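You operate a simulated robot arm through the tools that you are given. There is no shell and no other tool. Be economical: measure what you need, move in short steps, check, and stop when the job is done.

Carry out the task below with a simulated robot arm. There is one attempt and no reset: what you move stays moved.

## Task
Wipe the crumbs off the bread worktop, then set the loaf out there.
Fine: it is in the bread crock; the sponge goes back and the crock ends shut. What is to be rubbed or washed off counts as gone when no trace of it is left.
Where things are to end (x, y in the base frame): loaf within 0.06 m of [0.81, -0.09].

It is judged by the outcome, as a careful person would: the job done as asked, and still so three seconds after it is handed in. It fails if anything else is knocked over, pushed out of place, dropped, spilled or broken.

## Robot
A 7-joint arm with a two-finger parallel gripper, fixed in place. Base frame: the origin is at the foot of the arm, x ahead of it, y to its left, z up. Lengths are in m, angles in rad, forces in N, time in s.
With the tool pointing down near the work surface it reaches from about 0.44 to 0.92 m from the base axis. Its first joint turns from -2.007 to 2.007 rad. Payload 3.91 kg.
Tool frame: the origin (TCP) lies between the finger pads and is the grasp point; the fingertips stand 0.03 m ahead of it; z points along the fingers, y is the line along which they close. The gripper opens to 0.11 m. The fingers are 0.02 m wide and 0.01 m thick; the gripper's body (0.048 by 0.112 m) begins 0.055 m behind the TCP.
Orientation is that of the tool frame in the base frame, as a unit quaternion [w, x, y, z]. With the fingers straight down and closing along the base's y, the tool's x points along the base's -x, its y along +y and its z along -z.

## Interface
- The arm moves only by the tool jog_arm. Its argument "steps" is a list of rows, each an object of numbers (a shift or turn left out is 0, a gripper value left out holds the last): "tx", "ty", "tz": the shift along the base's x, y, z in units of 20 mm (1.0 is 20 mm); "rx", "ry", "rz": the turn, a rotation vector about the base's x, y, z in units of 6 degrees (1.0 is 6 degrees); "jaw": the gripper command, from -1 (fully open) to 1 (shut), values between in proportion. In form: [{"tx": .., "ty": .., "tz": .., "rx": .., "ry": .., "rz": .., "jaw": ..}, ...]. A call has 1 to 20 rows; each row shifts and turns the commanded pose from where the row before left it. A call with a number of a shift or a turn outside -1 to 1 is refused whole. A row lasts 0.2 s, in which the tool goes at most 0.05 m and 0.15 rad; a call with a longer step from one row to the next is refused whole, and so is a gripper value outside its range. Where a pose cannot be reached the arm comes as near as it can. A force on the tool above 40 N (or 10 N above the force at the start of the call, whichever is more), or a blocked arm, ends the call early, and 0.2 s more pass. Each finger travels about 0.153 m/s and halts on what it meets, pressing with about 41 N; the grip force reading is that of the motor and also rises with nothing between the fingers. The clock runs only during rows and for 0.2 s after the last one: add rows that do not move to give the fingers time. The reply holds the time, the measured pose of the TCP, the force on the tool along the base axes, the opening and the grip force, in the units named above and with some noise, with the torque about the TCP (base axes, N m) and any sound that the robot's microphone picked up.
- Cameras (640 x 400 px; columns grow to the right, rows downward): "scene" is fixed at [0.2214, -0.6736, 1.6785]; the picture's right is [0.91, -0.41, 0.00], its down [-0.22, -0.49, -0.84] and it looks along [0.34, 0.77, -0.54] (base axes); focal length 367 px, centre (320, 200). "wrist" rides on the gripper at [0.072, 0.017, -0.103] in the tool frame; the picture's right is [-0.23, 0.97, 0.00], its down [-0.76, -0.18, -0.62] and it looks along [-0.61, -0.14, 0.78] (tool axes); focal length 222 px, centre (320, 200). There is no depth. A picture from a camera that has moved, and an enlarged one, comes with that camera's place and axes in the base frame and with its lens. The place of the scene camera against the robot may be out by one fixed shift of up to 0.025 m in any direction.
- snapshot(camera): a new picture of that camera. It takes no simulated time.
- raise_lower(by): slides the trunk up (or, below 0, down) by that many m; the arm rides with it, the base frame stays. It gives what a move gives, with no picture.
- inspect(camera, box): a new picture of the part [left, top, right, bottom] of that camera's present view, enlarged. It takes no simulated time.
- finish_job(): hands the job in; it is judged then, once.

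Go step by step. Nothing tells you positions but the pictures and the camera data: compare them with the known pose of the tool, close in by small moves and look again before you grip or let go. The budget is 120 turns and 84 pictures, counting those below and the enlarged ones. Unless the task says otherwise, let go and move clear before handing in, and close with one line.

The tools are called after ">>>" as name(argument=value, ...) on one line, values as JSON. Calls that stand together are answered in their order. jog_arm: Moves the arm, as the interface text tells. Its arguments: {"type":"object","properties":{"steps":{"type":"array","items":{"type":"object","properties":{"tx":{"type":"number"},"ty":{"type":"number"},"tz":{"type":"number"},"rx":{"type":"number"},"ry":{"type":"number"},"rz":{"type":"number"},"jaw":{"type":"number"}}}}},"required":["steps"]} The other tools are called the same way: raise_lower (by) slides the trunk up or down; snapshot (camera) takes a picture; inspect (camera, box) takes an enlarged picture of a part of a camera's view; finish_job () hands the job in.

At the start:

```text
time: 0.0
ee_pos: [0.4485, 0.1713, 1.4252]
tcp_rot: [0.0, 0.0, 1.0, 0.0]
force: [0.3, -0.4, 0.1]
wrist_torque: [0.01, -0.03, -0.02]
gripper_width: 0.1098
grip_force: 0.2
trunk travel left (down, up): [-0.9, 0.09]
```

scene: 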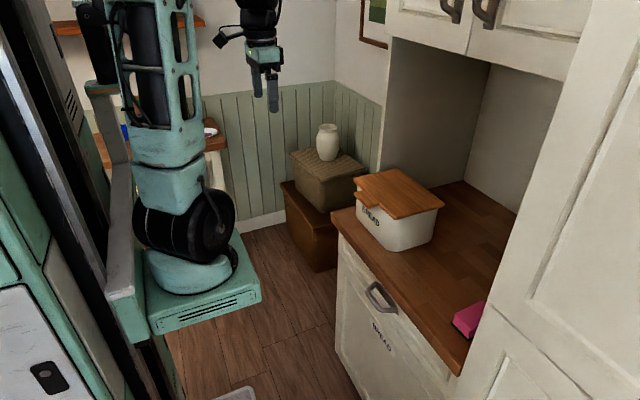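
wrist: 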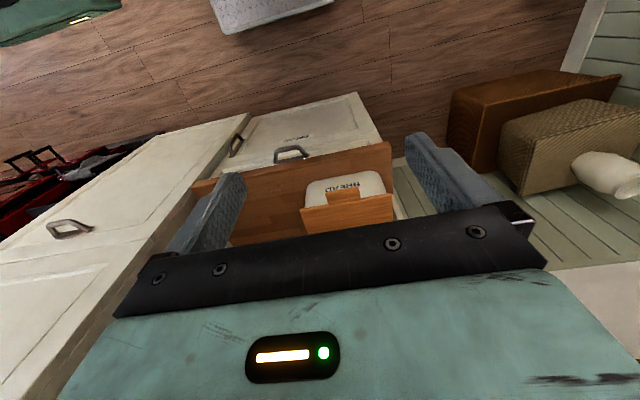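

I see a worktop with the bread crock (wooden lid) and a pink sponge at the near end; the arm is high up. I'll enlarge the view first to find the crumbs and measure positions.

>>> inspect(camera="scene", box=[320, 160, 540, 380])

>>> inspect(camera="wrist", box=[180, 120, 420, 260])

```text
1.82 times, centred on (430, 270) of scene
camera zoom: at [0.2214, -0.6736, 1.6785], right [0.91, -0.41, 0.0], down [-0.22, -0.49, -0.84], along [0.34, 0.77, -0.54], focal length 668 px, centre (120, 73)
```

zoom: 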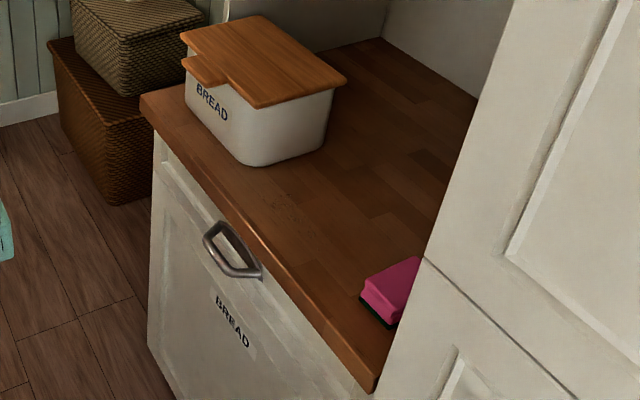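

```text
2.67 times, centred on (300, 190) of wrist
camera zoom: at [0.3764, 0.189, 1.5288], right [0.23, 0.97, 0.0], down [0.76, -0.18, 0.62], along [0.61, -0.14, -0.78], focal length 592 px, centre (373, 227)
```

zoom: 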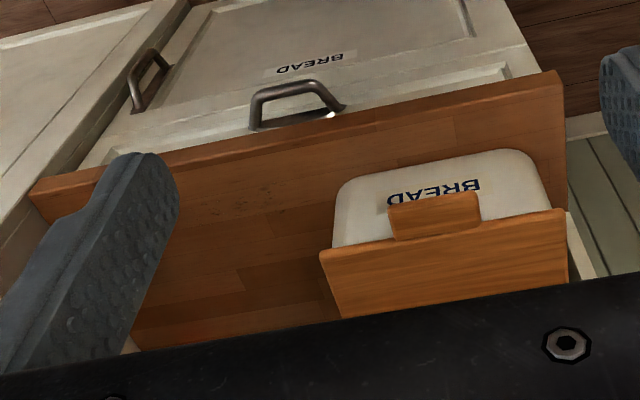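

The lid tab triangulates to about (0.755, 0.168, 1.043), and the worktop is at z≈0.89 with its front edge at x≈0.70. The sponge is near (0.81, -0.26). I'll lower the trunk and look from the wrist.

>>> raise_lower(by=-0.2)

>>> jog_arm(steps=[{"ty": -1}, {"ty": -1}, {"ty": -1}, {"ty": -1}, {"ty": -1}, {"ty": -1}, {"ty": -1}, {"ty": -1}, {"ty": -1}, {"ty": -1}, {"ty": -1, "tx": 1}, {"ty": -1, "tx": 1}, {"ty": -1, "tx": 1}, {"ty": -1, "tx": 1}, {"ty": -1, "tx": 1}, {"ty": -1, "tx": 1}, {"ty": -1, "tx": 1}, {"tx": 1}, {"tx": 1}])

>>> snapshot(camera="wrist")

>>> snapshot(camera="scene")

```text
time: 2.2
ee_pos: [0.449, 0.1721, 1.225]
tcp_rot: [0.001, 0.0, 1.0, 0.0]
force: [0.3, 0.5, -0.5]
wrist_torque: [0.02, -0.01, -0.01]
gripper_width: 0.1101
grip_force: 0.0
trunk travel left (down, up): [-0.7, 0.29]
```

```text
time: 6.2
ee_pos: [0.6297, -0.1663, 1.2197]
tcp_rot: [0.0, 0.0, 1.0, 0.0]
force: [-0.5, 0.4, -0.2]
wrist_torque: [-0.03, -0.04, 0.01]
gripper_width: 0.1098
grip_force: 0.0
out of reach, approached as far as the arm can: row 10
trunk travel left (down, up): [-0.7, 0.29]
```

```text
79 pictures are left
camera wrist: at [0.5564, -0.1499, 1.3229], right [0.23, 0.97, 0.0], down [0.76, -0.18, 0.62], along [0.61, -0.14, -0.78], focal length 222 px, centre (320, 200)
```

wrist: 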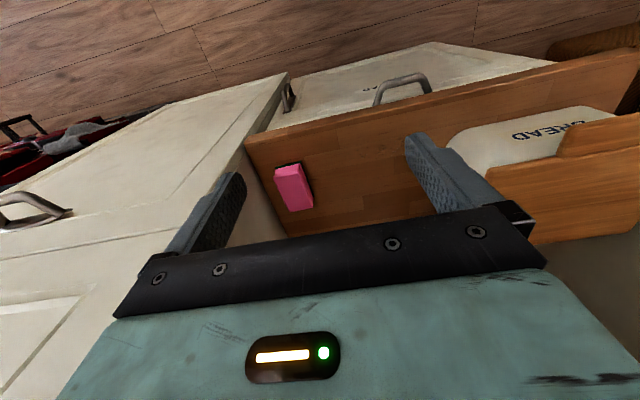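

```text
78 pictures are left
```

scene: 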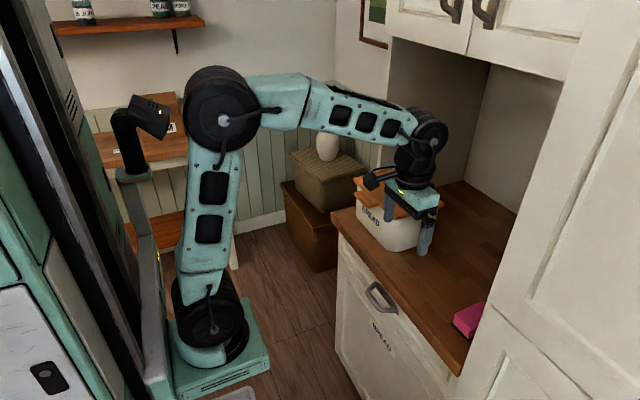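

The sponge is at about (0.818, -0.27), close to the tall cabinet side (y≈-0.35). I'll zoom in to get its size and orientation, and find the crumbs.

>>> inspect(camera="wrist", box=[230, 90, 420, 240])

>>> inspect(camera="scene", box=[400, 180, 520, 350])

```text
2.67 times, centred on (325, 165) of wrist
camera zoom: at [0.5564, -0.1499, 1.3229], right [0.23, 0.97, 0.0], down [0.76, -0.18, 0.62], along [0.61, -0.14, -0.78], focal length 592 px, centre (307, 293)
```

zoom: 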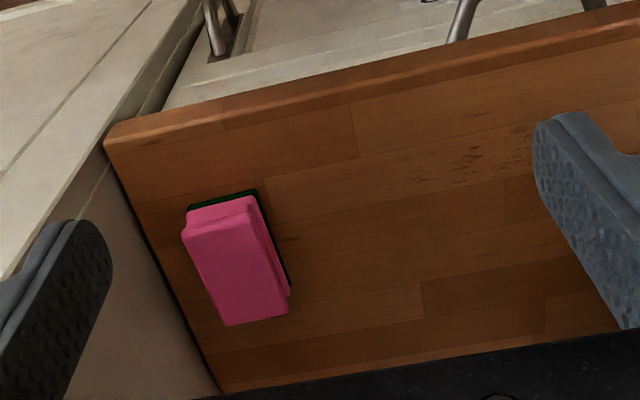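

```text
2.35 times, centred on (460, 265) of scene
camera zoom: at [0.2214, -0.6736, 1.6785], right [0.91, -0.41, 0.0], down [-0.22, -0.49, -0.84], along [0.34, 0.77, -0.54], focal length 864 px, centre (-9, 47)
```

zoom: 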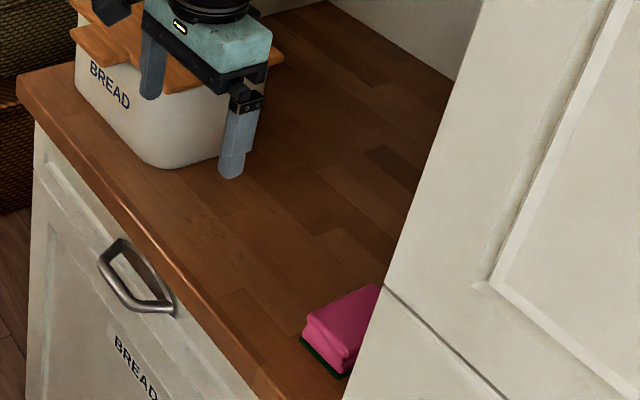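

The sponge is about 0.10 (x) × 0.06 (y), centred near (0.818, -0.267) with the pad side down. The crumbs lie around x≈0.78–0.80, y≈-0.12 to -0.02. I'll lower the trunk and go above the sponge with narrowed jaws.

>>> raise_lower(by=-0.15)

>>> jog_arm(steps=[{"tx": 1, "ty": -0.5, "jaw": -0.65}, {"tx": 1, "ty": -0.5}, {"tx": 1, "ty": -0.5}, {"tx": 1, "ty": -0.5}, {"tx": 1, "ty": -0.5}, {"tx": 1, "ty": -0.5}, {"tx": 1, "ty": -0.5}, {"tx": 1, "ty": -0.5}, {"tx": 1, "ty": -0.5}, {"tx": 0.4, "ty": -0.5}, {}])

>>> snapshot(camera="wrist")

>>> snapshot(camera="scene")

```text
time: 7.9
ee_pos: [0.6289, -0.1674, 1.069]
tcp_rot: [0.0, 0.0, 1.0, 0.001]
force: [-0.2, -1.1, -0.6]
wrist_torque: [0.0, 0.0, 0.0]
gripper_width: 0.1098
grip_force: 0.1
trunk travel left (down, up): [-0.55, 0.44]
```

```text
time: 10.3
ee_pos: [0.818, -0.2672, 1.0688]
tcp_rot: [0.0, 0.0, 1.0, 0.0]
force: [-0.5, 1.0, 0.2]
wrist_torque: [0.0, -0.06, -0.03]
gripper_width: 0.0908
grip_force: 0.1
trunk travel left (down, up): [-0.55, 0.44]
```

```text
75 pictures are left
camera wrist: at [0.7445, -0.2506, 1.172], right [0.23, 0.97, 0.0], down [0.76, -0.18, 0.62], along [0.61, -0.14, -0.78], focal length 222 px, centre (320, 200)
```

wrist: 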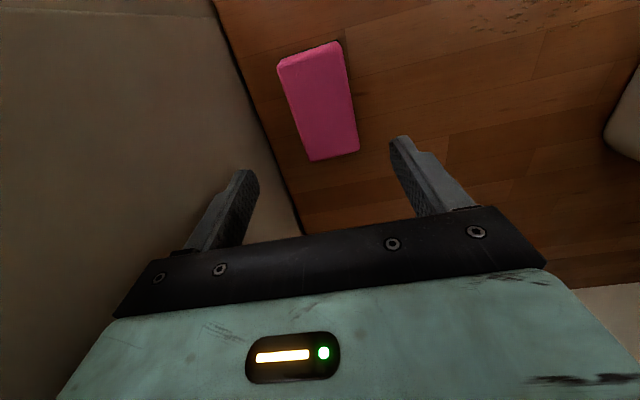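

```text
74 pictures are left
```

scene: 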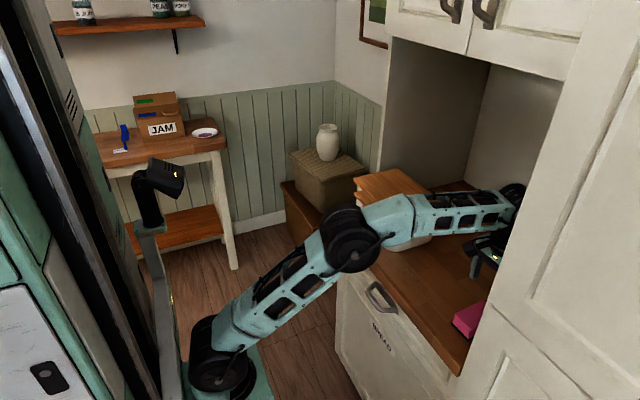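

The jaws are centred on the sponge (its centre ≈(0.817,-0.264)). I'll descend to just above the pad and check.

>>> jog_arm(steps=[{"tz": -1, "ty": 0.15}, {"tz": -1}, {"tz": -1}, {"tz": -1}, {"tz": -1}, {"tz": -0.8}, {}])

>>> snapshot(camera="wrist")

>>> inspect(camera="scene", box=[400, 180, 520, 350])

```text
time: 11.9
ee_pos: [0.8177, -0.2638, 0.9536]
tcp_rot: [0.001, 0.001, 1.0, 0.001]
force: [-0.4, -0.4, -0.5]
wrist_torque: [-0.02, 0.04, 0.02]
gripper_width: 0.0909
grip_force: 0.1
trunk travel left (down, up): [-0.55, 0.44]
```

```text
73 pictures are left
camera wrist: at [0.7443, -0.2466, 1.057], right [0.23, 0.97, 0.0], down [0.76, -0.18, 0.62], along [0.61, -0.14, -0.78], focal length 222 px, centre (320, 200)
```

wrist: 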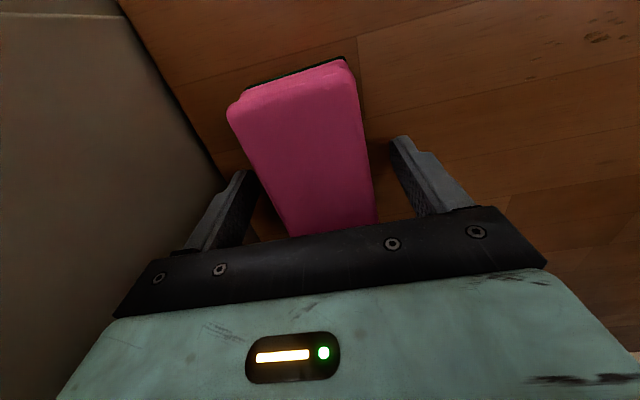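

```text
2.35 times, centred on (460, 265) of scene
camera zoom: at [0.2214, -0.6736, 1.6785], right [0.91, -0.41, 0.0], down [-0.22, -0.49, -0.84], along [0.34, 0.77, -0.54], focal length 864 px, centre (-9, 47)
```

zoom: 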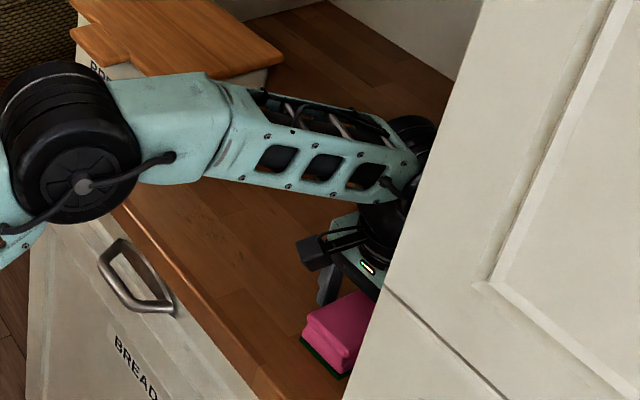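

The sponge is nicely between the jaws. I'll descend 2 cm and close.

>>> jog_arm(steps=[{"tz": -0.6}, {"tz": -0.5}, {}])

>>> jog_arm(steps=[{"jaw": 1}, {}, {}, {}])

>>> snapshot(camera="wrist")

```text
time: 12.4
ee_pos: [0.8182, -0.2637, 0.9497]
tcp_rot: [0.007, 0.001, 1.0, 0.0]
force: [-8.3, 0.2, 17.2]
wrist_torque: [0.84, 0.4, 0.47]
gripper_width: 0.0911
grip_force: 0.0
trunk travel left (down, up): [-0.55, 0.44]
stopped in row 2: the force on the tool passed its limit at 50 N (the readings are from after the stop); the commanded pose is now the measured one
```

```text
time: 13.4
ee_pos: [0.8204, -0.2628, 0.9503]
tcp_rot: [0.009, 0.0, 1.0, -0.001]
force: [8.4, 9.0, 33.4]
wrist_torque: [1.05, -0.02, -0.03]
gripper_width: 0.0554
grip_force: 41.4
trunk travel left (down, up): [-0.55, 0.44]
```

```text
71 pictures are left
camera wrist: at [0.7446, -0.2451, 1.0527], right [0.23, 0.97, 0.0], down [0.75, -0.18, 0.64], along [0.62, -0.14, -0.77], focal length 222 px, centre (320, 200)
```

wrist: 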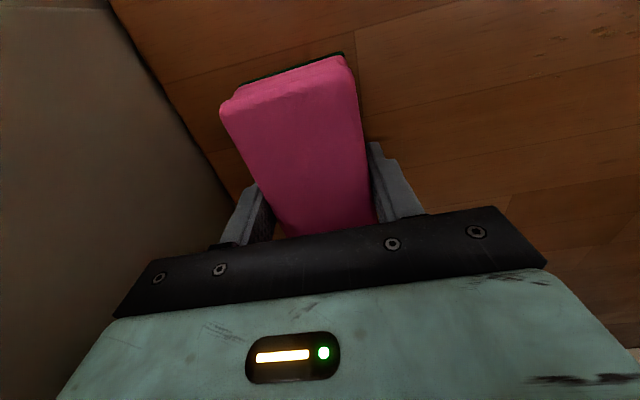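

The wrist views triangulate the counter at z≈0.922, so the fingertips are resting on it. I'll reopen, rise ~8 mm and regrip, so that the sponge stands below the tips when wiping.

>>> jog_arm(steps=[{"jaw": -0.65}, {}, {"tz": 0.4}, {}])

>>> jog_arm(steps=[{"jaw": 1}, {}, {}, {}])

>>> jog_arm(steps=[{"tz": 1, "jaw": 1}, {"tz": 1}, {"tz": 1}, {}])

>>> snapshot(camera="wrist")

>>> inspect(camera="scene", box=[400, 180, 520, 350])

```text
time: 14.4
ee_pos: [0.8192, -0.261, 0.953]
tcp_rot: [0.004, -0.002, 1.0, 0.001]
force: [0.1, 0.2, -0.6]
wrist_torque: [-0.01, 0.02, -0.02]
gripper_width: 0.0908
grip_force: 0.2
trunk travel left (down, up): [-0.55, 0.44]
```

```text
time: 15.4
ee_pos: [0.8183, -0.2625, 0.9555]
tcp_rot: [0.005, 0.0, 1.0, -0.001]
force: [-0.2, -1.3, 0.7]
wrist_torque: [0.0, 0.04, -0.01]
gripper_width: 0.0552
grip_force: 41.2
trunk travel left (down, up): [-0.55, 0.44]
```

```text
time: 16.4
ee_pos: [0.8186, -0.2641, 1.0165]
tcp_rot: [0.005, 0.001, 1.0, -0.001]
force: [-0.7, -0.6, 0.8]
wrist_torque: [0.02, -0.05, 0.0]
gripper_width: 0.0551
grip_force: 41.4
trunk travel left (down, up): [-0.55, 0.44]
```

```text
70 pictures are left
camera wrist: at [0.7447, -0.2472, 1.1184], right [0.23, 0.97, 0.0], down [0.75, -0.18, 0.63], along [0.62, -0.14, -0.78], focal length 222 px, centre (320, 200)
```

wrist: 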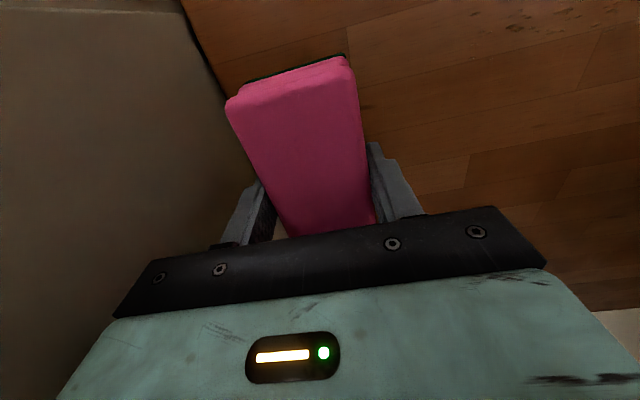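

```text
2.35 times, centred on (460, 265) of scene
camera zoom: at [0.2214, -0.6736, 1.6785], right [0.91, -0.41, 0.0], down [-0.22, -0.49, -0.84], along [0.34, 0.77, -0.54], focal length 864 px, centre (-9, 47)
```

zoom: 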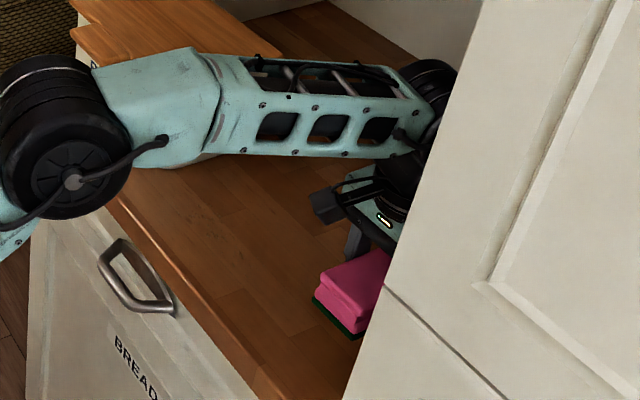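

The sponge is held. I'll go up and back a little to look at all of the crumbs before wiping.

>>> jog_arm(steps=[{"tz": 1, "ty": 1}, {"tz": 1, "ty": 1, "tx": -1}, {"tz": 1, "ty": 1, "tx": -1}, {"tz": 1, "ty": 1, "tx": -1}, {"tz": 1, "tx": -1, "ty": 1}, {"tz": 1, "tx": -1}, {"tz": 1}, {"tx": -0.5, "tz": 1}, {}])

>>> snapshot(camera="wrist")

```text
time: 18.4
ee_pos: [0.7108, -0.163, 1.1765]
tcp_rot: [0.006, -0.001, 1.0, 0.0]
force: [-0.6, 0.1, 0.3]
wrist_torque: [0.01, -0.04, 0.0]
gripper_width: 0.0548
grip_force: 41.2
trunk travel left (down, up): [-0.55, 0.44]
```

```text
68 pictures are left
camera wrist: at [0.6363, -0.1468, 1.2802], right [0.23, 0.97, 0.0], down [0.75, -0.18, 0.63], along [0.62, -0.14, -0.78], focal length 222 px, centre (320, 200)
```

wrist: 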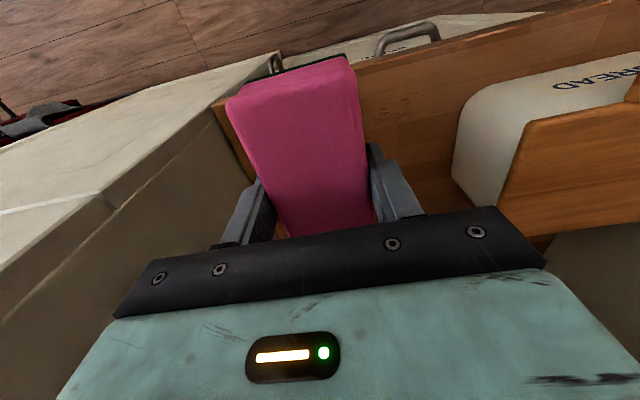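

>>> inspect(camera="wrist", box=[340, 40, 540, 220])

>>> inspect(camera="scene", box=[390, 200, 510, 330])

```text
2.22 times, centred on (440, 130) of wrist
camera zoom: at [0.6363, -0.1468, 1.2802], right [0.23, 0.97, 0.0], down [0.75, -0.18, 0.63], along [0.62, -0.14, -0.78], focal length 494 px, centre (53, 356)
```

zoom: 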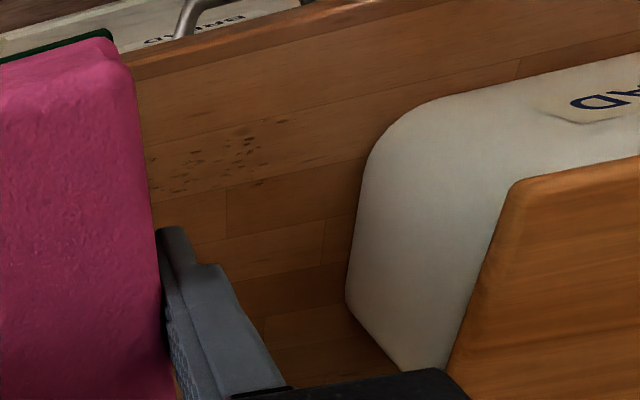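

```text
3.08 times, centred on (450, 265) of scene
camera zoom: at [0.2214, -0.6736, 1.6785], right [0.91, -0.41, 0.0], down [-0.22, -0.49, -0.84], along [0.34, 0.77, -0.54], focal length 1130 px, centre (-80, 0)
```

zoom: 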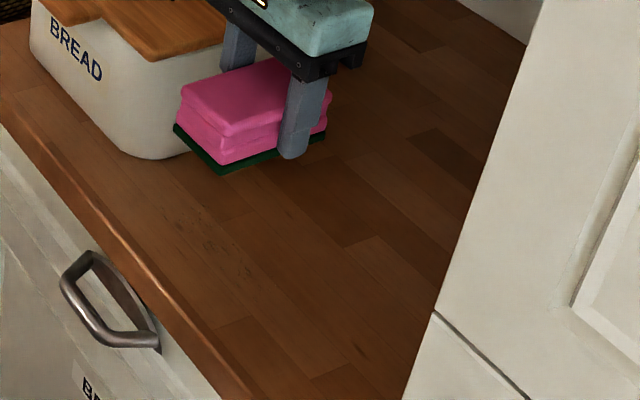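

Crumbs span x≈0.745–0.80, y≈-0.12 to -0.01; the crock's side is at y≈0.043. I'll bring the sponge down at (0.785, -0.165).

>>> jog_arm(steps=[{"tz": -1, "tx": 1}, {"tz": -1, "tx": 1}, {"tz": -1, "tx": 1}, {"tz": -1, "tx": 0.7}, {"tz": -1}, {"tz": -1}, {"tz": -1}, {"tz": -1}, {"tz": -1}, {"tz": -1}, {"tz": -0.6}, {}])

>>> jog_arm(steps=[{"tz": -0.2}, {"tz": -0.2}, {}])

>>> inspect(camera="scene", box=[390, 200, 510, 330])

```text
time: 21.0
ee_pos: [0.7817, -0.1625, 0.9627]
tcp_rot: [0.006, 0.0, 1.0, -0.001]
force: [-0.1, 0.1, -0.1]
wrist_torque: [0.0, -0.01, 0.03]
gripper_width: 0.055
grip_force: 41.1
trunk travel left (down, up): [-0.55, 0.44]
```

```text
time: 21.8
ee_pos: [0.7827, -0.1629, 0.9542]
tcp_rot: [0.005, 0.0, 1.0, -0.001]
force: [-0.9, 0.1, 1.0]
wrist_torque: [0.04, 0.08, 0.02]
gripper_width: 0.0549
grip_force: 40.9
trunk travel left (down, up): [-0.55, 0.44]
```

```text
3.08 times, centred on (450, 265) of scene
camera zoom: at [0.2214, -0.6736, 1.6785], right [0.91, -0.41, 0.0], down [-0.22, -0.49, -0.84], along [0.34, 0.77, -0.54], focal length 1130 px, centre (-80, 0)
```

zoom: 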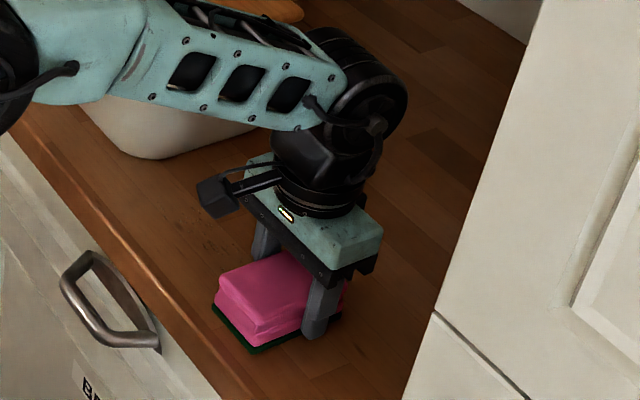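

The sponge is just touching (about 1 N). I'll press slightly and sweep toward y=-0.03.

>>> jog_arm(steps=[{"tz": -0.12}, {}])

>>> jog_arm(steps=[{"ty": 0.7}, {"ty": 0.7}, {"ty": 0.7}, {"ty": 0.7}, {"ty": 0.7}, {"ty": 0.7}, {"ty": 0.7}, {"ty": 0.7}, {"ty": 0.7}, {"ty": 0.35}, {}])

```text
time: 22.4
ee_pos: [0.7835, -0.1646, 0.9534]
tcp_rot: [0.006, 0.0, 1.0, 0.0]
force: [-2.2, 1.7, 20.2]
wrist_torque: [0.08, 1.02, 0.06]
gripper_width: 0.0548
grip_force: 41.6
trunk travel left (down, up): [-0.55, 0.44]
```

```text
time: 24.8
ee_pos: [0.7825, -0.0295, 0.9541]
tcp_rot: [0.006, 0.0, 1.0, -0.001]
force: [-1.2, -2.2, 3.6]
wrist_torque: [-0.01, -0.11, -0.06]
gripper_width: 0.0551
grip_force: 41.0
trunk travel left (down, up): [-0.55, 0.44]
```

Contact held through the sweep. I'll go back and forth with small x offsets.

>>> jog_arm(steps=[{"tz": -0.05}, {"ty": -0.8}, {"ty": -0.8}, {"ty": -0.8}, {"ty": -0.8}, {"ty": -0.8}, {"ty": -0.8}, {"ty": -0.8}, {"tx": 0.6}, {"ty": 0.8}, {"ty": 0.8}, {"ty": 0.8}, {"ty": 0.8}, {"ty": 0.8}, {"ty": 0.8}, {"ty": 0.8}, {}])

>>> jog_arm(steps=[{"tx": -0.6}, {"tx": -0.6}, {"ty": -0.8}, {"ty": -0.8}, {"ty": -0.8}, {"ty": -0.8}, {"ty": -0.8}, {"ty": -0.8}, {"ty": -0.8}, {}])

>>> jog_arm(steps=[{"tz": 1, "ty": -0.5}, {"tz": 1, "ty": -0.5}, {"tz": 1, "ty": -0.5}, {"tz": 1, "ty": -0.5}, {"tz": 1, "ty": -0.5}, {"tz": 1, "ty": -0.5}, {"tz": 1, "tx": 0.5}, {}])

>>> snapshot(camera="wrist")

>>> inspect(camera="scene", box=[390, 200, 510, 330])

```text
time: 26.2
ee_pos: [0.7844, -0.1046, 0.9545]
tcp_rot: [0.008, -0.001, 1.0, 0.002]
force: [-2.5, 3.8, 12.5]
wrist_torque: [-0.02, 0.64, -0.16]
gripper_width: 0.0549
grip_force: 41.1
trunk travel left (down, up): [-0.55, 0.44]
stopped in row 6: the force on the tool passed its limit at 41 N (the readings are from after the stop); the commanded pose is now the measured one
```

```text
time: 27.8
ee_pos: [0.7617, -0.178, 0.9541]
tcp_rot: [0.01, -0.001, 1.0, 0.003]
force: [-4.4, 5.4, 15.0]
wrist_torque: [-0.2, 0.43, -0.22]
gripper_width: 0.0547
grip_force: 40.9
trunk travel left (down, up): [-0.55, 0.44]
stopped in row 8: the force on the tool passed its limit at 41 N (the readings are from after the stop); the commanded pose is now the measured one
```

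```text
time: 29.6
ee_pos: [0.7717, -0.2419, 1.0917]
tcp_rot: [0.009, -0.001, 1.0, 0.003]
force: [-0.3, 0.6, -0.3]
wrist_torque: [-0.01, -0.01, -0.01]
gripper_width: 0.0548
grip_force: 41.1
trunk travel left (down, up): [-0.55, 0.44]
```

```text
64 pictures are left
camera wrist: at [0.6967, -0.2251, 1.195], right [0.22, 0.97, 0.01], down [0.75, -0.18, 0.64], along [0.62, -0.14, -0.77], focal length 222 px, centre (320, 200)
```

wrist: 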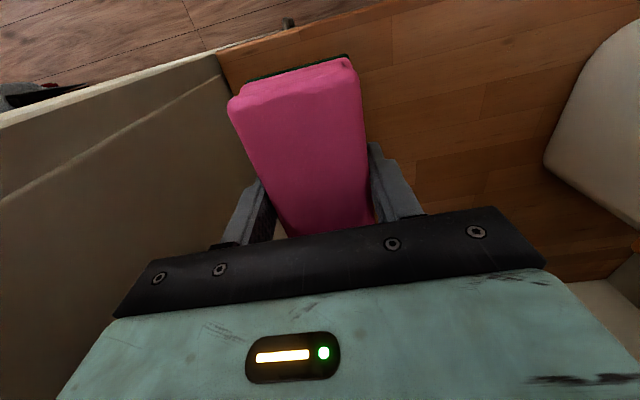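

```text
3.08 times, centred on (450, 265) of scene
camera zoom: at [0.2214, -0.6736, 1.6785], right [0.91, -0.41, 0.0], down [-0.22, -0.49, -0.84], along [0.34, 0.77, -0.54], focal length 1130 px, centre (-80, 0)
```

zoom: 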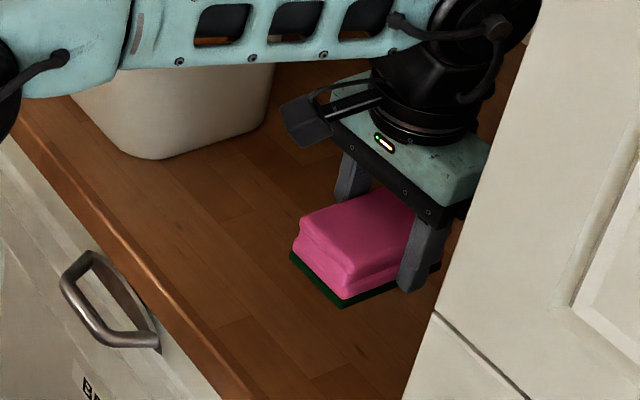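

>>> inspect(camera="wrist", box=[360, 20, 580, 200])

>>> inspect(camera="scene", box=[400, 225, 460, 285])

```text
2.22 times, centred on (470, 110) of wrist
camera zoom: at [0.6967, -0.2251, 1.195], right [0.22, 0.97, 0.01], down [0.75, -0.18, 0.64], along [0.62, -0.14, -0.77], focal length 494 px, centre (-13, 400)
```

zoom: 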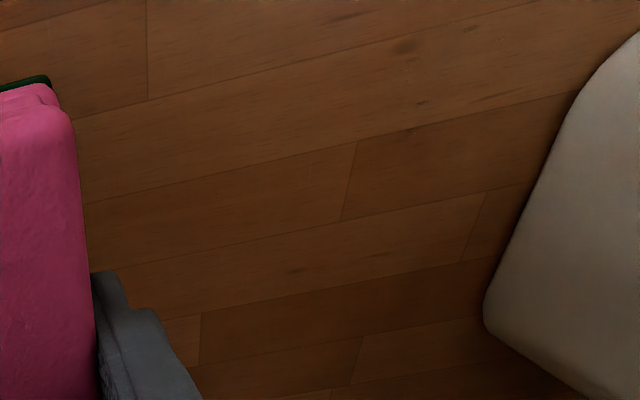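

```text
6.67 times, centred on (430, 255) of scene
camera zoom: at [0.2214, -0.6736, 1.6785], right [0.91, -0.41, 0.0], down [-0.22, -0.49, -0.84], along [0.34, 0.77, -0.54], focal length 2448 px, centre (-413, -167)
```

zoom: 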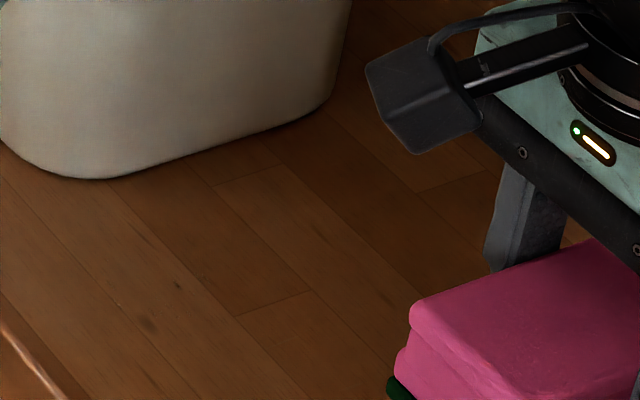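

Nearly all is gone, but two dark spots remain near (0.756,-0.044) and (0.783,-0.03); they may be wood knots or residue. I'll make another pass to be sure.

>>> jog_arm(steps=[{"ty": 1, "tx": 0.3}, {"ty": 1}, {"ty": 1, "tz": -1}, {"ty": 1, "tz": -1}, {"ty": 1, "tz": -1}, {"tz": -1}, {"tz": -1}, {"tz": -1}, {"tz": -0.7}, {}])

>>> jog_arm(steps=[{"tz": -0.1}, {"tz": -0.1}, {}])

>>> jog_arm(steps=[{"ty": 0.7}, {"ty": 0.7}, {"ty": 0.7}, {"ty": 0.7}, {"ty": 0.7}, {"ty": 0.7}, {"ty": 0.3}, {}])

```text
time: 31.8
ee_pos: [0.7775, -0.1389, 0.9563]
tcp_rot: [0.009, 0.0, 1.0, 0.002]
force: [0.2, 0.6, 0.1]
wrist_torque: [0.0, 0.0, 0.01]
gripper_width: 0.0548
grip_force: 41.2
trunk travel left (down, up): [-0.55, 0.44]
```

```text
time: 32.6
ee_pos: [0.7786, -0.1399, 0.9537]
tcp_rot: [0.008, -0.001, 1.0, 0.002]
force: [1.8, 0.1, 6.9]
wrist_torque: [-0.17, -0.01, 0.09]
gripper_width: 0.0551
grip_force: 40.8
trunk travel left (down, up): [-0.55, 0.44]
```

```text
time: 34.4
ee_pos: [0.7788, -0.0494, 0.9553]
tcp_rot: [0.007, -0.001, 1.0, 0.004]
force: [-0.3, 0.7, -0.2]
wrist_torque: [-0.02, -0.01, -0.02]
gripper_width: 0.0546
grip_force: 40.5
trunk travel left (down, up): [-0.55, 0.44]
```

Contact was lost at the end (z drifted up 1.5 mm). I'll press a little and rub back and forth over the spots.

>>> jog_arm(steps=[{"tz": -0.12}, {"ty": 0.5}, {"ty": 0.45}, {}])

>>> jog_arm(steps=[{"tx": 0.6}, {"tx": 0.5}, {"tx": -0.6}, {"tx": -0.6}, {"tx": -0.6}, {"tx": 0.6}, {"ty": -0.6}, {"ty": -0.6}, {"ty": -0.6}, {"ty": 0.6}, {"ty": 0.6}, {"ty": 0.6}, {}])

```text
time: 35.4
ee_pos: [0.7789, -0.0319, 0.954]
tcp_rot: [0.01, 0.0, 1.0, 0.002]
force: [1.1, -12.2, 19.1]
wrist_torque: [-0.58, 0.24, 0.06]
gripper_width: 0.0545
grip_force: 40.9
trunk travel left (down, up): [-0.55, 0.44]
```

```text
time: 38.2
ee_pos: [0.7765, -0.0321, 0.9525]
tcp_rot: [0.01, 0.001, 1.0, 0.002]
force: [0.8, -20.9, 31.6]
wrist_torque: [-0.9, -0.03, 0.05]
gripper_width: 0.0546
grip_force: 40.4
trunk travel left (down, up): [-0.55, 0.44]
```

That pass pressed well. I'll sweep back to -y, lift and look again.

>>> jog_arm(steps=[{"tz": 0.05}, {"ty": -0.6}, {"ty": -0.6}, {"ty": -0.6}, {"ty": -0.6}, {"ty": -0.6}, {"ty": -0.6}, {"ty": -0.6}, {}])

>>> jog_arm(steps=[{"tz": 1, "ty": -0.5}, {"tz": 1, "ty": -1}, {"tz": 1, "ty": -1}, {"tz": 1, "ty": -1}, {"tz": 1, "ty": -1}, {"tz": 1, "ty": -0.7, "tx": 0.5}, {"tx": 1}, {}])

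>>> inspect(camera="wrist", box=[360, 0, 600, 180])

>>> inspect(camera="scene", box=[400, 225, 460, 285])

```text
time: 40.2
ee_pos: [0.7756, -0.116, 0.9538]
tcp_rot: [0.008, -0.001, 1.0, 0.001]
force: [-2.6, 9.3, 16.0]
wrist_torque: [0.1, 0.05, -0.01]
gripper_width: 0.0546
grip_force: 40.7
trunk travel left (down, up): [-0.55, 0.44]
```

```text
time: 42.0
ee_pos: [0.8073, -0.2193, 1.0719]
tcp_rot: [0.009, -0.001, 1.0, 0.003]
force: [-0.1, -0.2, 0.3]
wrist_torque: [0.01, -0.01, -0.01]
gripper_width: 0.055
grip_force: 41.0
trunk travel left (down, up): [-0.55, 0.44]
```

```text
2.22 times, centred on (480, 90) of wrist
camera zoom: at [0.7311, -0.2036, 1.1745], right [0.23, 0.97, 0.01], down [0.75, -0.18, 0.64], along [0.62, -0.14, -0.77], focal length 494 px, centre (-36, 444)
```

zoom: 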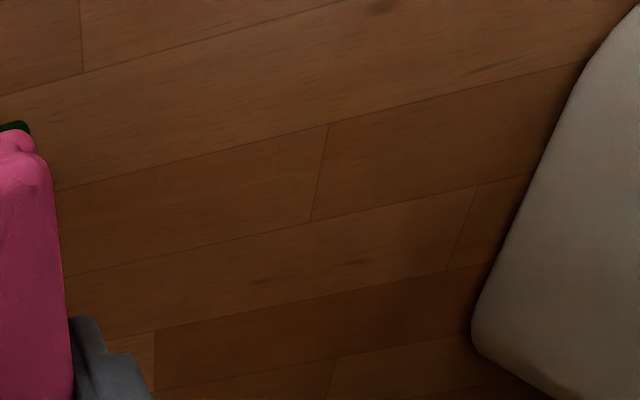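

```text
6.67 times, centred on (430, 255) of scene
camera zoom: at [0.2214, -0.6736, 1.6785], right [0.91, -0.41, 0.0], down [-0.22, -0.49, -0.84], along [0.34, 0.77, -0.54], focal length 2448 px, centre (-413, -167)
```

zoom: 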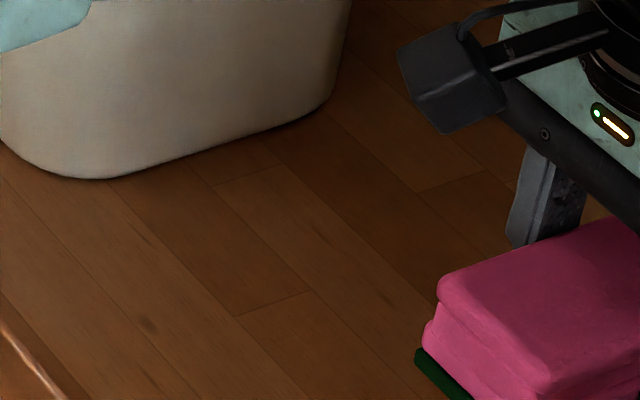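

One spot vanished (a crumb); the one near (0.756,-0.044) didn't change and looks like a wood knot. I'll step back for a closer view of the front strip.

>>> jog_arm(steps=[{"tx": -1}, {"tx": -1}, {"tx": -1}, {"tx": -1}, {"tx": -0.5}, {}])

>>> inspect(camera="wrist", box=[360, 40, 600, 190])

>>> inspect(camera="wrist", box=[440, 60, 540, 130])

```text
time: 43.4
ee_pos: [0.7176, -0.2206, 1.0734]
tcp_rot: [0.008, -0.001, 1.0, 0.002]
force: [0.4, -0.6, -0.7]
wrist_torque: [-0.04, 0.03, 0.0]
gripper_width: 0.055
grip_force: 41.5
trunk travel left (down, up): [-0.55, 0.44]
```

```text
2.67 times, centred on (480, 115) of wrist
camera zoom: at [0.6427, -0.204, 1.1764], right [0.23, 0.97, 0.01], down [0.75, -0.18, 0.64], along [0.62, -0.14, -0.77], focal length 592 px, centre (-107, 427)
```

zoom: 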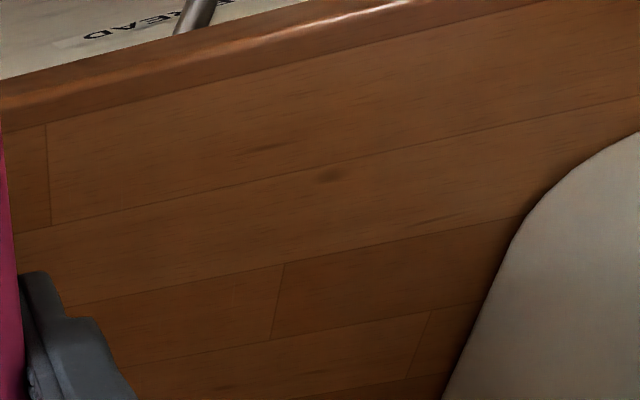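

```text
5.71 times, centred on (490, 95) of wrist
camera zoom: at [0.6427, -0.204, 1.1764], right [0.23, 0.97, 0.01], down [0.75, -0.18, 0.64], along [0.62, -0.14, -0.77], focal length 1269 px, centre (-651, 800)
```

zoom: 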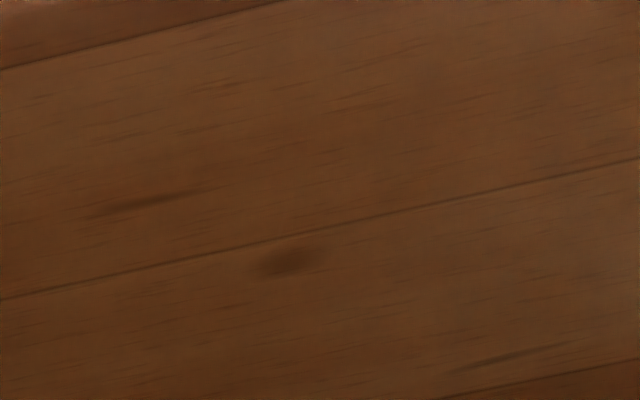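

The worktop is clean; only grain knots are left. I'll return the sponge to its spot (TCP 0.818, -0.263).

>>> jog_arm(steps=[{"tx": 1, "ty": -0.5}, {"tx": 1, "ty": -0.5}, {"tx": 1, "ty": -0.5}, {"tx": 1, "ty": -0.6}, {"tx": 1}, {"tz": -1}, {"tz": -1}, {"tz": -1}, {"tz": -1}, {"tz": -1}, {"tz": -0.7}, {}])

>>> jog_arm(steps=[{"tz": -0.1}, {}])

```text
time: 46.0
ee_pos: [0.8141, -0.2603, 0.9608]
tcp_rot: [0.008, -0.001, 1.0, 0.003]
force: [0.1, -0.6, -1.4]
wrist_torque: [0.0, 0.01, 0.01]
gripper_width: 0.0548
grip_force: 41.1
trunk travel left (down, up): [-0.55, 0.44]
```

```text
time: 46.6
ee_pos: [0.8152, -0.2606, 0.9575]
tcp_rot: [0.008, -0.001, 1.0, 0.002]
force: [-0.8, -0.9, 0.1]
wrist_torque: [0.0, 0.04, 0.01]
gripper_width: 0.055
grip_force: 40.9
trunk travel left (down, up): [-0.55, 0.44]
```

>>> jog_arm(steps=[{"tz": -0.1, "tx": 0.1, "ty": -0.1}, {"tz": -0.05}, {}])

>>> jog_arm(steps=[{"jaw": -0.65}, {}, {}, {"tz": 1}, {"tz": 1}, {"tz": 1}, {"tz": 1}, {"tz": 1}, {"tz": 1}, {"tz": 1}, {"tz": 1}, {"tz": 1}, {"tz": 1}, {}])

>>> snapshot(camera="wrist")

```text
time: 47.4
ee_pos: [0.8182, -0.2622, 0.9543]
tcp_rot: [0.008, -0.001, 1.0, 0.003]
force: [0.1, 0.1, -0.1]
wrist_torque: [-0.01, 0.03, 0.03]
gripper_width: 0.055
grip_force: 41.3
trunk travel left (down, up): [-0.55, 0.44]
```

```text
time: 50.4
ee_pos: [0.8182, -0.2619, 1.1546]
tcp_rot: [0.008, -0.001, 1.0, 0.003]
force: [0.0, -0.1, 0.9]
wrist_torque: [-0.01, -0.01, 0.0]
gripper_width: 0.0906
grip_force: 0.2
trunk travel left (down, up): [-0.55, 0.44]
```

```text
56 pictures are left
camera wrist: at [0.7428, -0.2464, 1.2575], right [0.22, 0.97, 0.01], down [0.75, -0.18, 0.63], along [0.62, -0.14, -0.77], focal length 222 px, centre (320, 200)
```

wrist: 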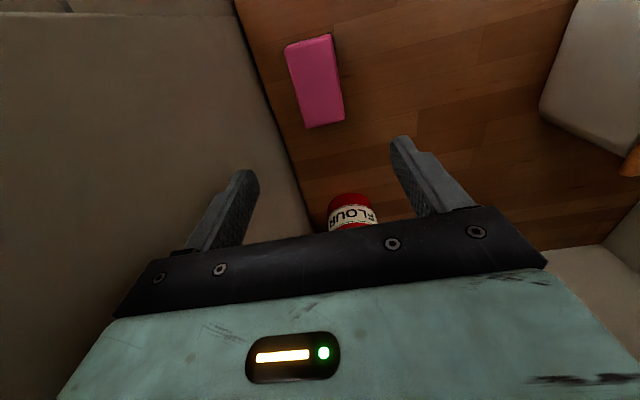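

The sponge is back in its place. Next I'll go look at the crock lid from above.

>>> jog_arm(steps=[{"tz": 1, "tx": -1}, {"tz": 1, "tx": -1}, {"tz": 1, "tx": -1, "ty": 1}, {"tz": 1, "tx": -1, "ty": 1}, {"tz": 1, "tx": -1, "ty": 1}, {"tx": -1, "ty": 1}, {"tx": -1, "ty": 1}, {"tx": -1, "ty": 1}, {"tx": -1, "ty": 1}, {"tx": -1, "ty": 1}, {"ty": 1}, {"ty": 1}, {"ty": 1}, {"ty": 1}, {"ty": 1}, {"ty": 1}, {"ty": 1}, {"ty": 1, "jaw": -1}, {}])

>>> snapshot(camera="wrist")

>>> snapshot(camera="scene")

```text
time: 54.4
ee_pos: [0.6187, 0.0587, 1.2557]
tcp_rot: [0.008, -0.001, 1.0, 0.003]
force: [0.2, 0.1, 0.5]
wrist_torque: [0.02, -0.02, 0.02]
gripper_width: 0.11
grip_force: 0.0
trunk travel left (down, up): [-0.55, 0.44]
```

```text
55 pictures are left
camera wrist: at [0.5433, 0.0753, 1.3574], right [0.23, 0.97, 0.01], down [0.75, -0.18, 0.63], along [0.62, -0.14, -0.77], focal length 222 px, centre (320, 200)
```

wrist: 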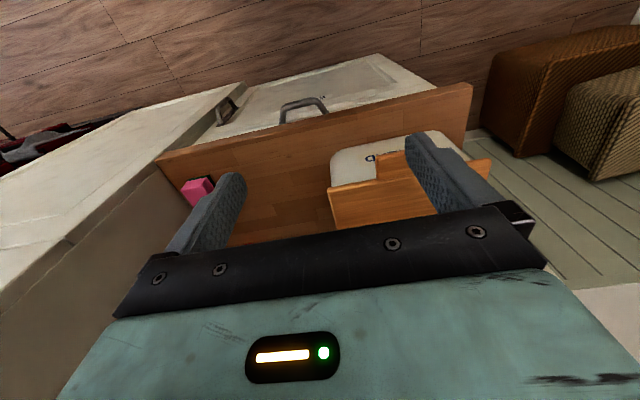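

```text
54 pictures are left
```

scene: 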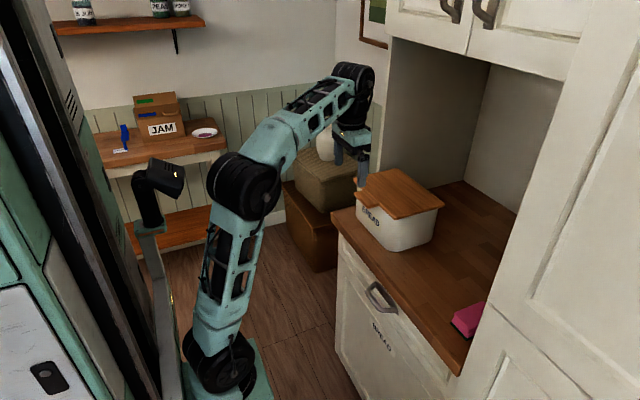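

>>> inspect(camera="scene", box=[330, 155, 460, 265])

>>> jog_arm(steps=[{"ty": 1, "tx": 0.5}, {"ty": 1, "tx": 0.5}, {"ty": 1, "tx": 0.5}, {"ty": 1, "tx": 0.5}, {"tz": -0.5}, {}])

>>> snapshot(camera="wrist")

```text
3.64 times, centred on (395, 210) of scene
camera zoom: at [0.2214, -0.6736, 1.6785], right [0.91, -0.41, 0.0], down [-0.22, -0.49, -0.84], along [0.34, 0.77, -0.54], focal length 1335 px, centre (47, 164)
```

zoom: 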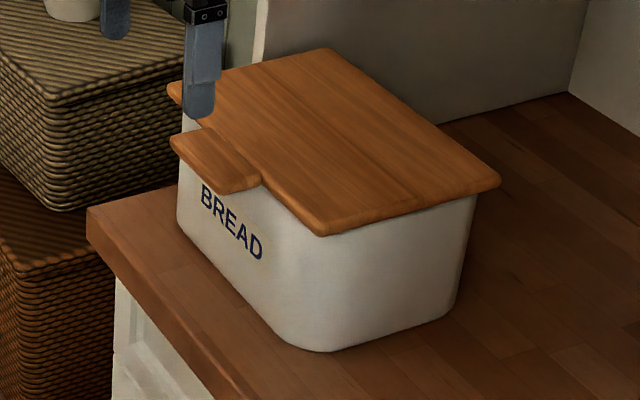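

```text
time: 55.8
ee_pos: [0.6591, 0.1371, 1.2428]
tcp_rot: [0.008, -0.001, 1.0, 0.003]
force: [0.1, -0.4, 0.2]
wrist_torque: [0.0, 0.04, -0.02]
gripper_width: 0.1098
grip_force: 0.0
trunk travel left (down, up): [-0.55, 0.44]
```

```text
52 pictures are left
camera wrist: at [0.5842, 0.1529, 1.3473], right [0.23, 0.97, 0.01], down [0.75, -0.18, 0.64], along [0.62, -0.14, -0.77], focal length 222 px, centre (320, 200)
```

wrist: 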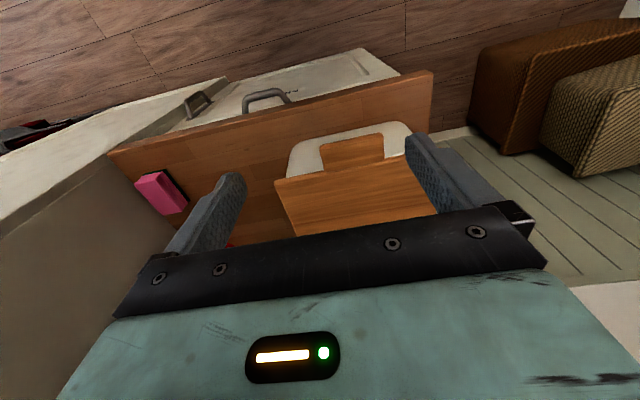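

The lid is a loose-looking board with a tab overhanging the front. I'll enlarge the wrist view to measure it.

>>> inspect(camera="wrist", box=[260, 100, 450, 240])

>>> jog_arm(steps=[{"ty": 1, "tx": -1}, {"ty": 1, "tx": -1}, {"tz": -1, "tx": -1}, {"tz": -1, "tx": -1}, {"tz": -1, "tx": -1}, {"tx": -1}, {"tx": -1}, {}])

>>> inspect(camera="wrist", box=[220, 60, 440, 240])

```text
2.86 times, centred on (355, 170) of wrist
camera zoom: at [0.5842, 0.1529, 1.3473], right [0.23, 0.97, 0.01], down [0.75, -0.18, 0.64], along [0.62, -0.14, -0.77], focal length 635 px, centre (220, 286)
```

zoom: 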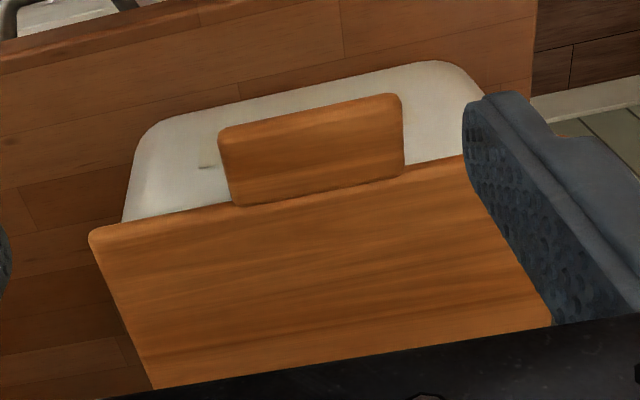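

```text
time: 57.6
ee_pos: [0.5173, 0.1754, 1.1842]
tcp_rot: [0.008, -0.001, 1.0, 0.003]
force: [1.3, -0.4, -0.1]
wrist_torque: [0.0, 0.0, 0.0]
gripper_width: 0.1097
grip_force: 0.1
trunk travel left (down, up): [-0.55, 0.44]
```

```text
2.22 times, centred on (330, 150) of wrist
camera zoom: at [0.4418, 0.1928, 1.2876], right [0.22, 0.97, 0.01], down [0.75, -0.18, 0.64], along [0.62, -0.14, -0.77], focal length 494 px, centre (298, 311)
```

zoom: 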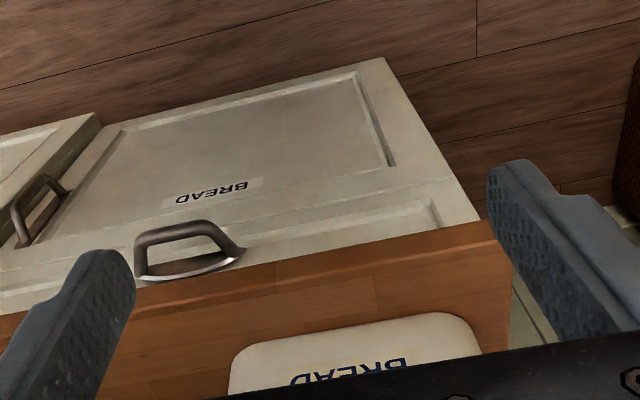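

The lid top is at z≈1.075, spanning x≈0.753–0.925, y≈0.048–0.294. The tab protrudes to x≈0.714, y≈0.124–0.208. I'll pinch the tab vertically with a horizontal tool: move forward, then pitch the tool to point along +x.

>>> jog_arm(steps=[{"tx": 1, "tz": 1}, {"tx": 1, "tz": 1}, {"tx": 1}, {"tx": 0.5, "ry": -1}, {"ry": -1}, {"ry": -1}, {"ry": -1}, {"ry": -1}, {"ry": -1}, {"ry": -1}, {"ry": -1}, {"ry": -1}, {"ry": -1}, {"ry": -1}, {"ry": -1}, {"ry": -1}, {"ry": -1}, {"ry": -1}, {}])

>>> snapshot(camera="scene")

```text
time: 61.6
ee_pos: [0.5876, 0.1788, 1.2225]
tcp_rot: [0.713, -0.003, 0.701, 0.001]
force: [0.0, 0.0, 0.1]
wrist_torque: [0.02, 0.0, 0.01]
gripper_width: 0.1101
grip_force: 0.1
trunk travel left (down, up): [-0.55, 0.44]
```

```text
49 pictures are left
```

scene: 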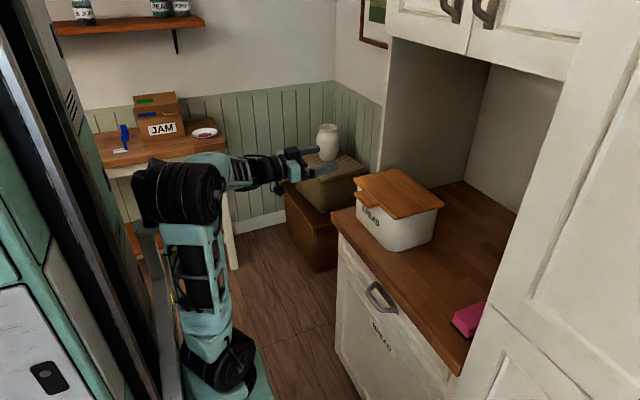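

The tool is now horizontal. I'll roll it 90° so the jaws close vertically.

>>> jog_arm(steps=[{"rx": -1}, {"rx": -1}, {"rx": -1}, {"rx": -1}, {"rx": -1}, {"rx": -1}, {"rx": -1}, {"rx": -1}, {"rx": -1}, {"rx": -1}, {"rx": -1}, {"rx": -1}, {"rx": -1}, {"rx": -1}, {"rx": -1}, {}])

>>> snapshot(camera="wrist")

```text
time: 65.0
ee_pos: [0.5889, 0.1778, 1.2235]
tcp_rot: [-0.502, 0.506, -0.497, 0.496]
force: [0.3, 0.4, 0.0]
wrist_torque: [0.02, 0.0, 0.04]
gripper_width: 0.11
grip_force: 0.0
trunk travel left (down, up): [-0.55, 0.44]
```

```text
48 pictures are left
camera wrist: at [0.4856, 0.1037, 1.2081], right [-0.01, 0.22, -0.97], down [-0.63, 0.75, 0.18], along [0.77, 0.62, 0.14], focal length 222 px, centre (320, 200)
```

wrist: 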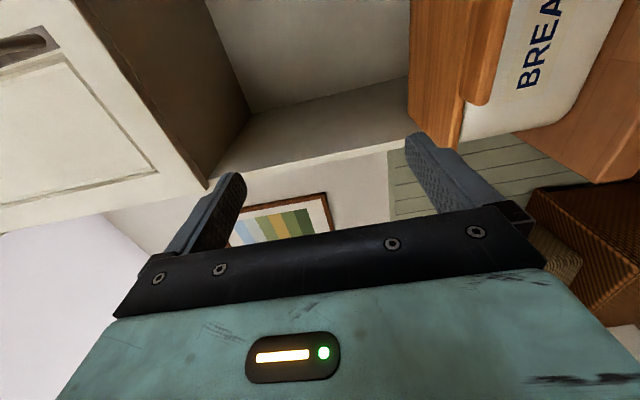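

Good. I'll descend level with the tab, still in front of it, and look.

>>> jog_arm(steps=[{"tz": -1}, {"tz": -1}, {"tz": -1}, {"tz": -1}, {"tz": -1}, {"tz": -1}, {"tz": -1, "ty": -0.5}, {"tz": -0.5}, {}])

>>> snapshot(camera="wrist")

>>> inspect(camera="scene", box=[300, 140, 460, 260])

```text
time: 67.0
ee_pos: [0.5876, 0.1671, 1.0729]
tcp_rot: [-0.502, 0.506, -0.497, 0.495]
force: [1.0, 0.2, -0.7]
wrist_torque: [0.02, 0.0, -0.02]
gripper_width: 0.11
grip_force: 0.1
trunk travel left (down, up): [-0.55, 0.44]
```

```text
47 pictures are left
camera wrist: at [0.485, 0.0935, 1.0576], right [-0.01, 0.22, -0.97], down [-0.63, 0.75, 0.18], along [0.77, 0.62, 0.14], focal length 222 px, centre (320, 200)
```

wrist: 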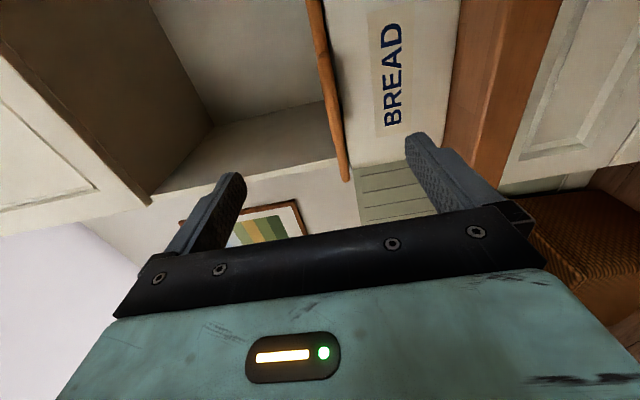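

```text
3.33 times, centred on (380, 200) of scene
camera zoom: at [0.2214, -0.6736, 1.6785], right [0.91, -0.41, 0.0], down [-0.22, -0.49, -0.84], along [0.34, 0.77, -0.54], focal length 1224 px, centre (120, 200)
```

zoom: 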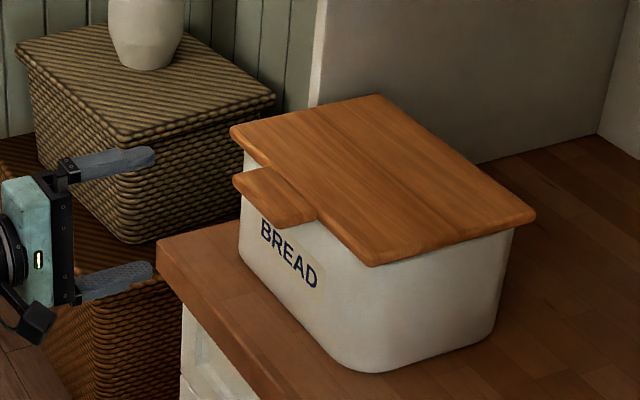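

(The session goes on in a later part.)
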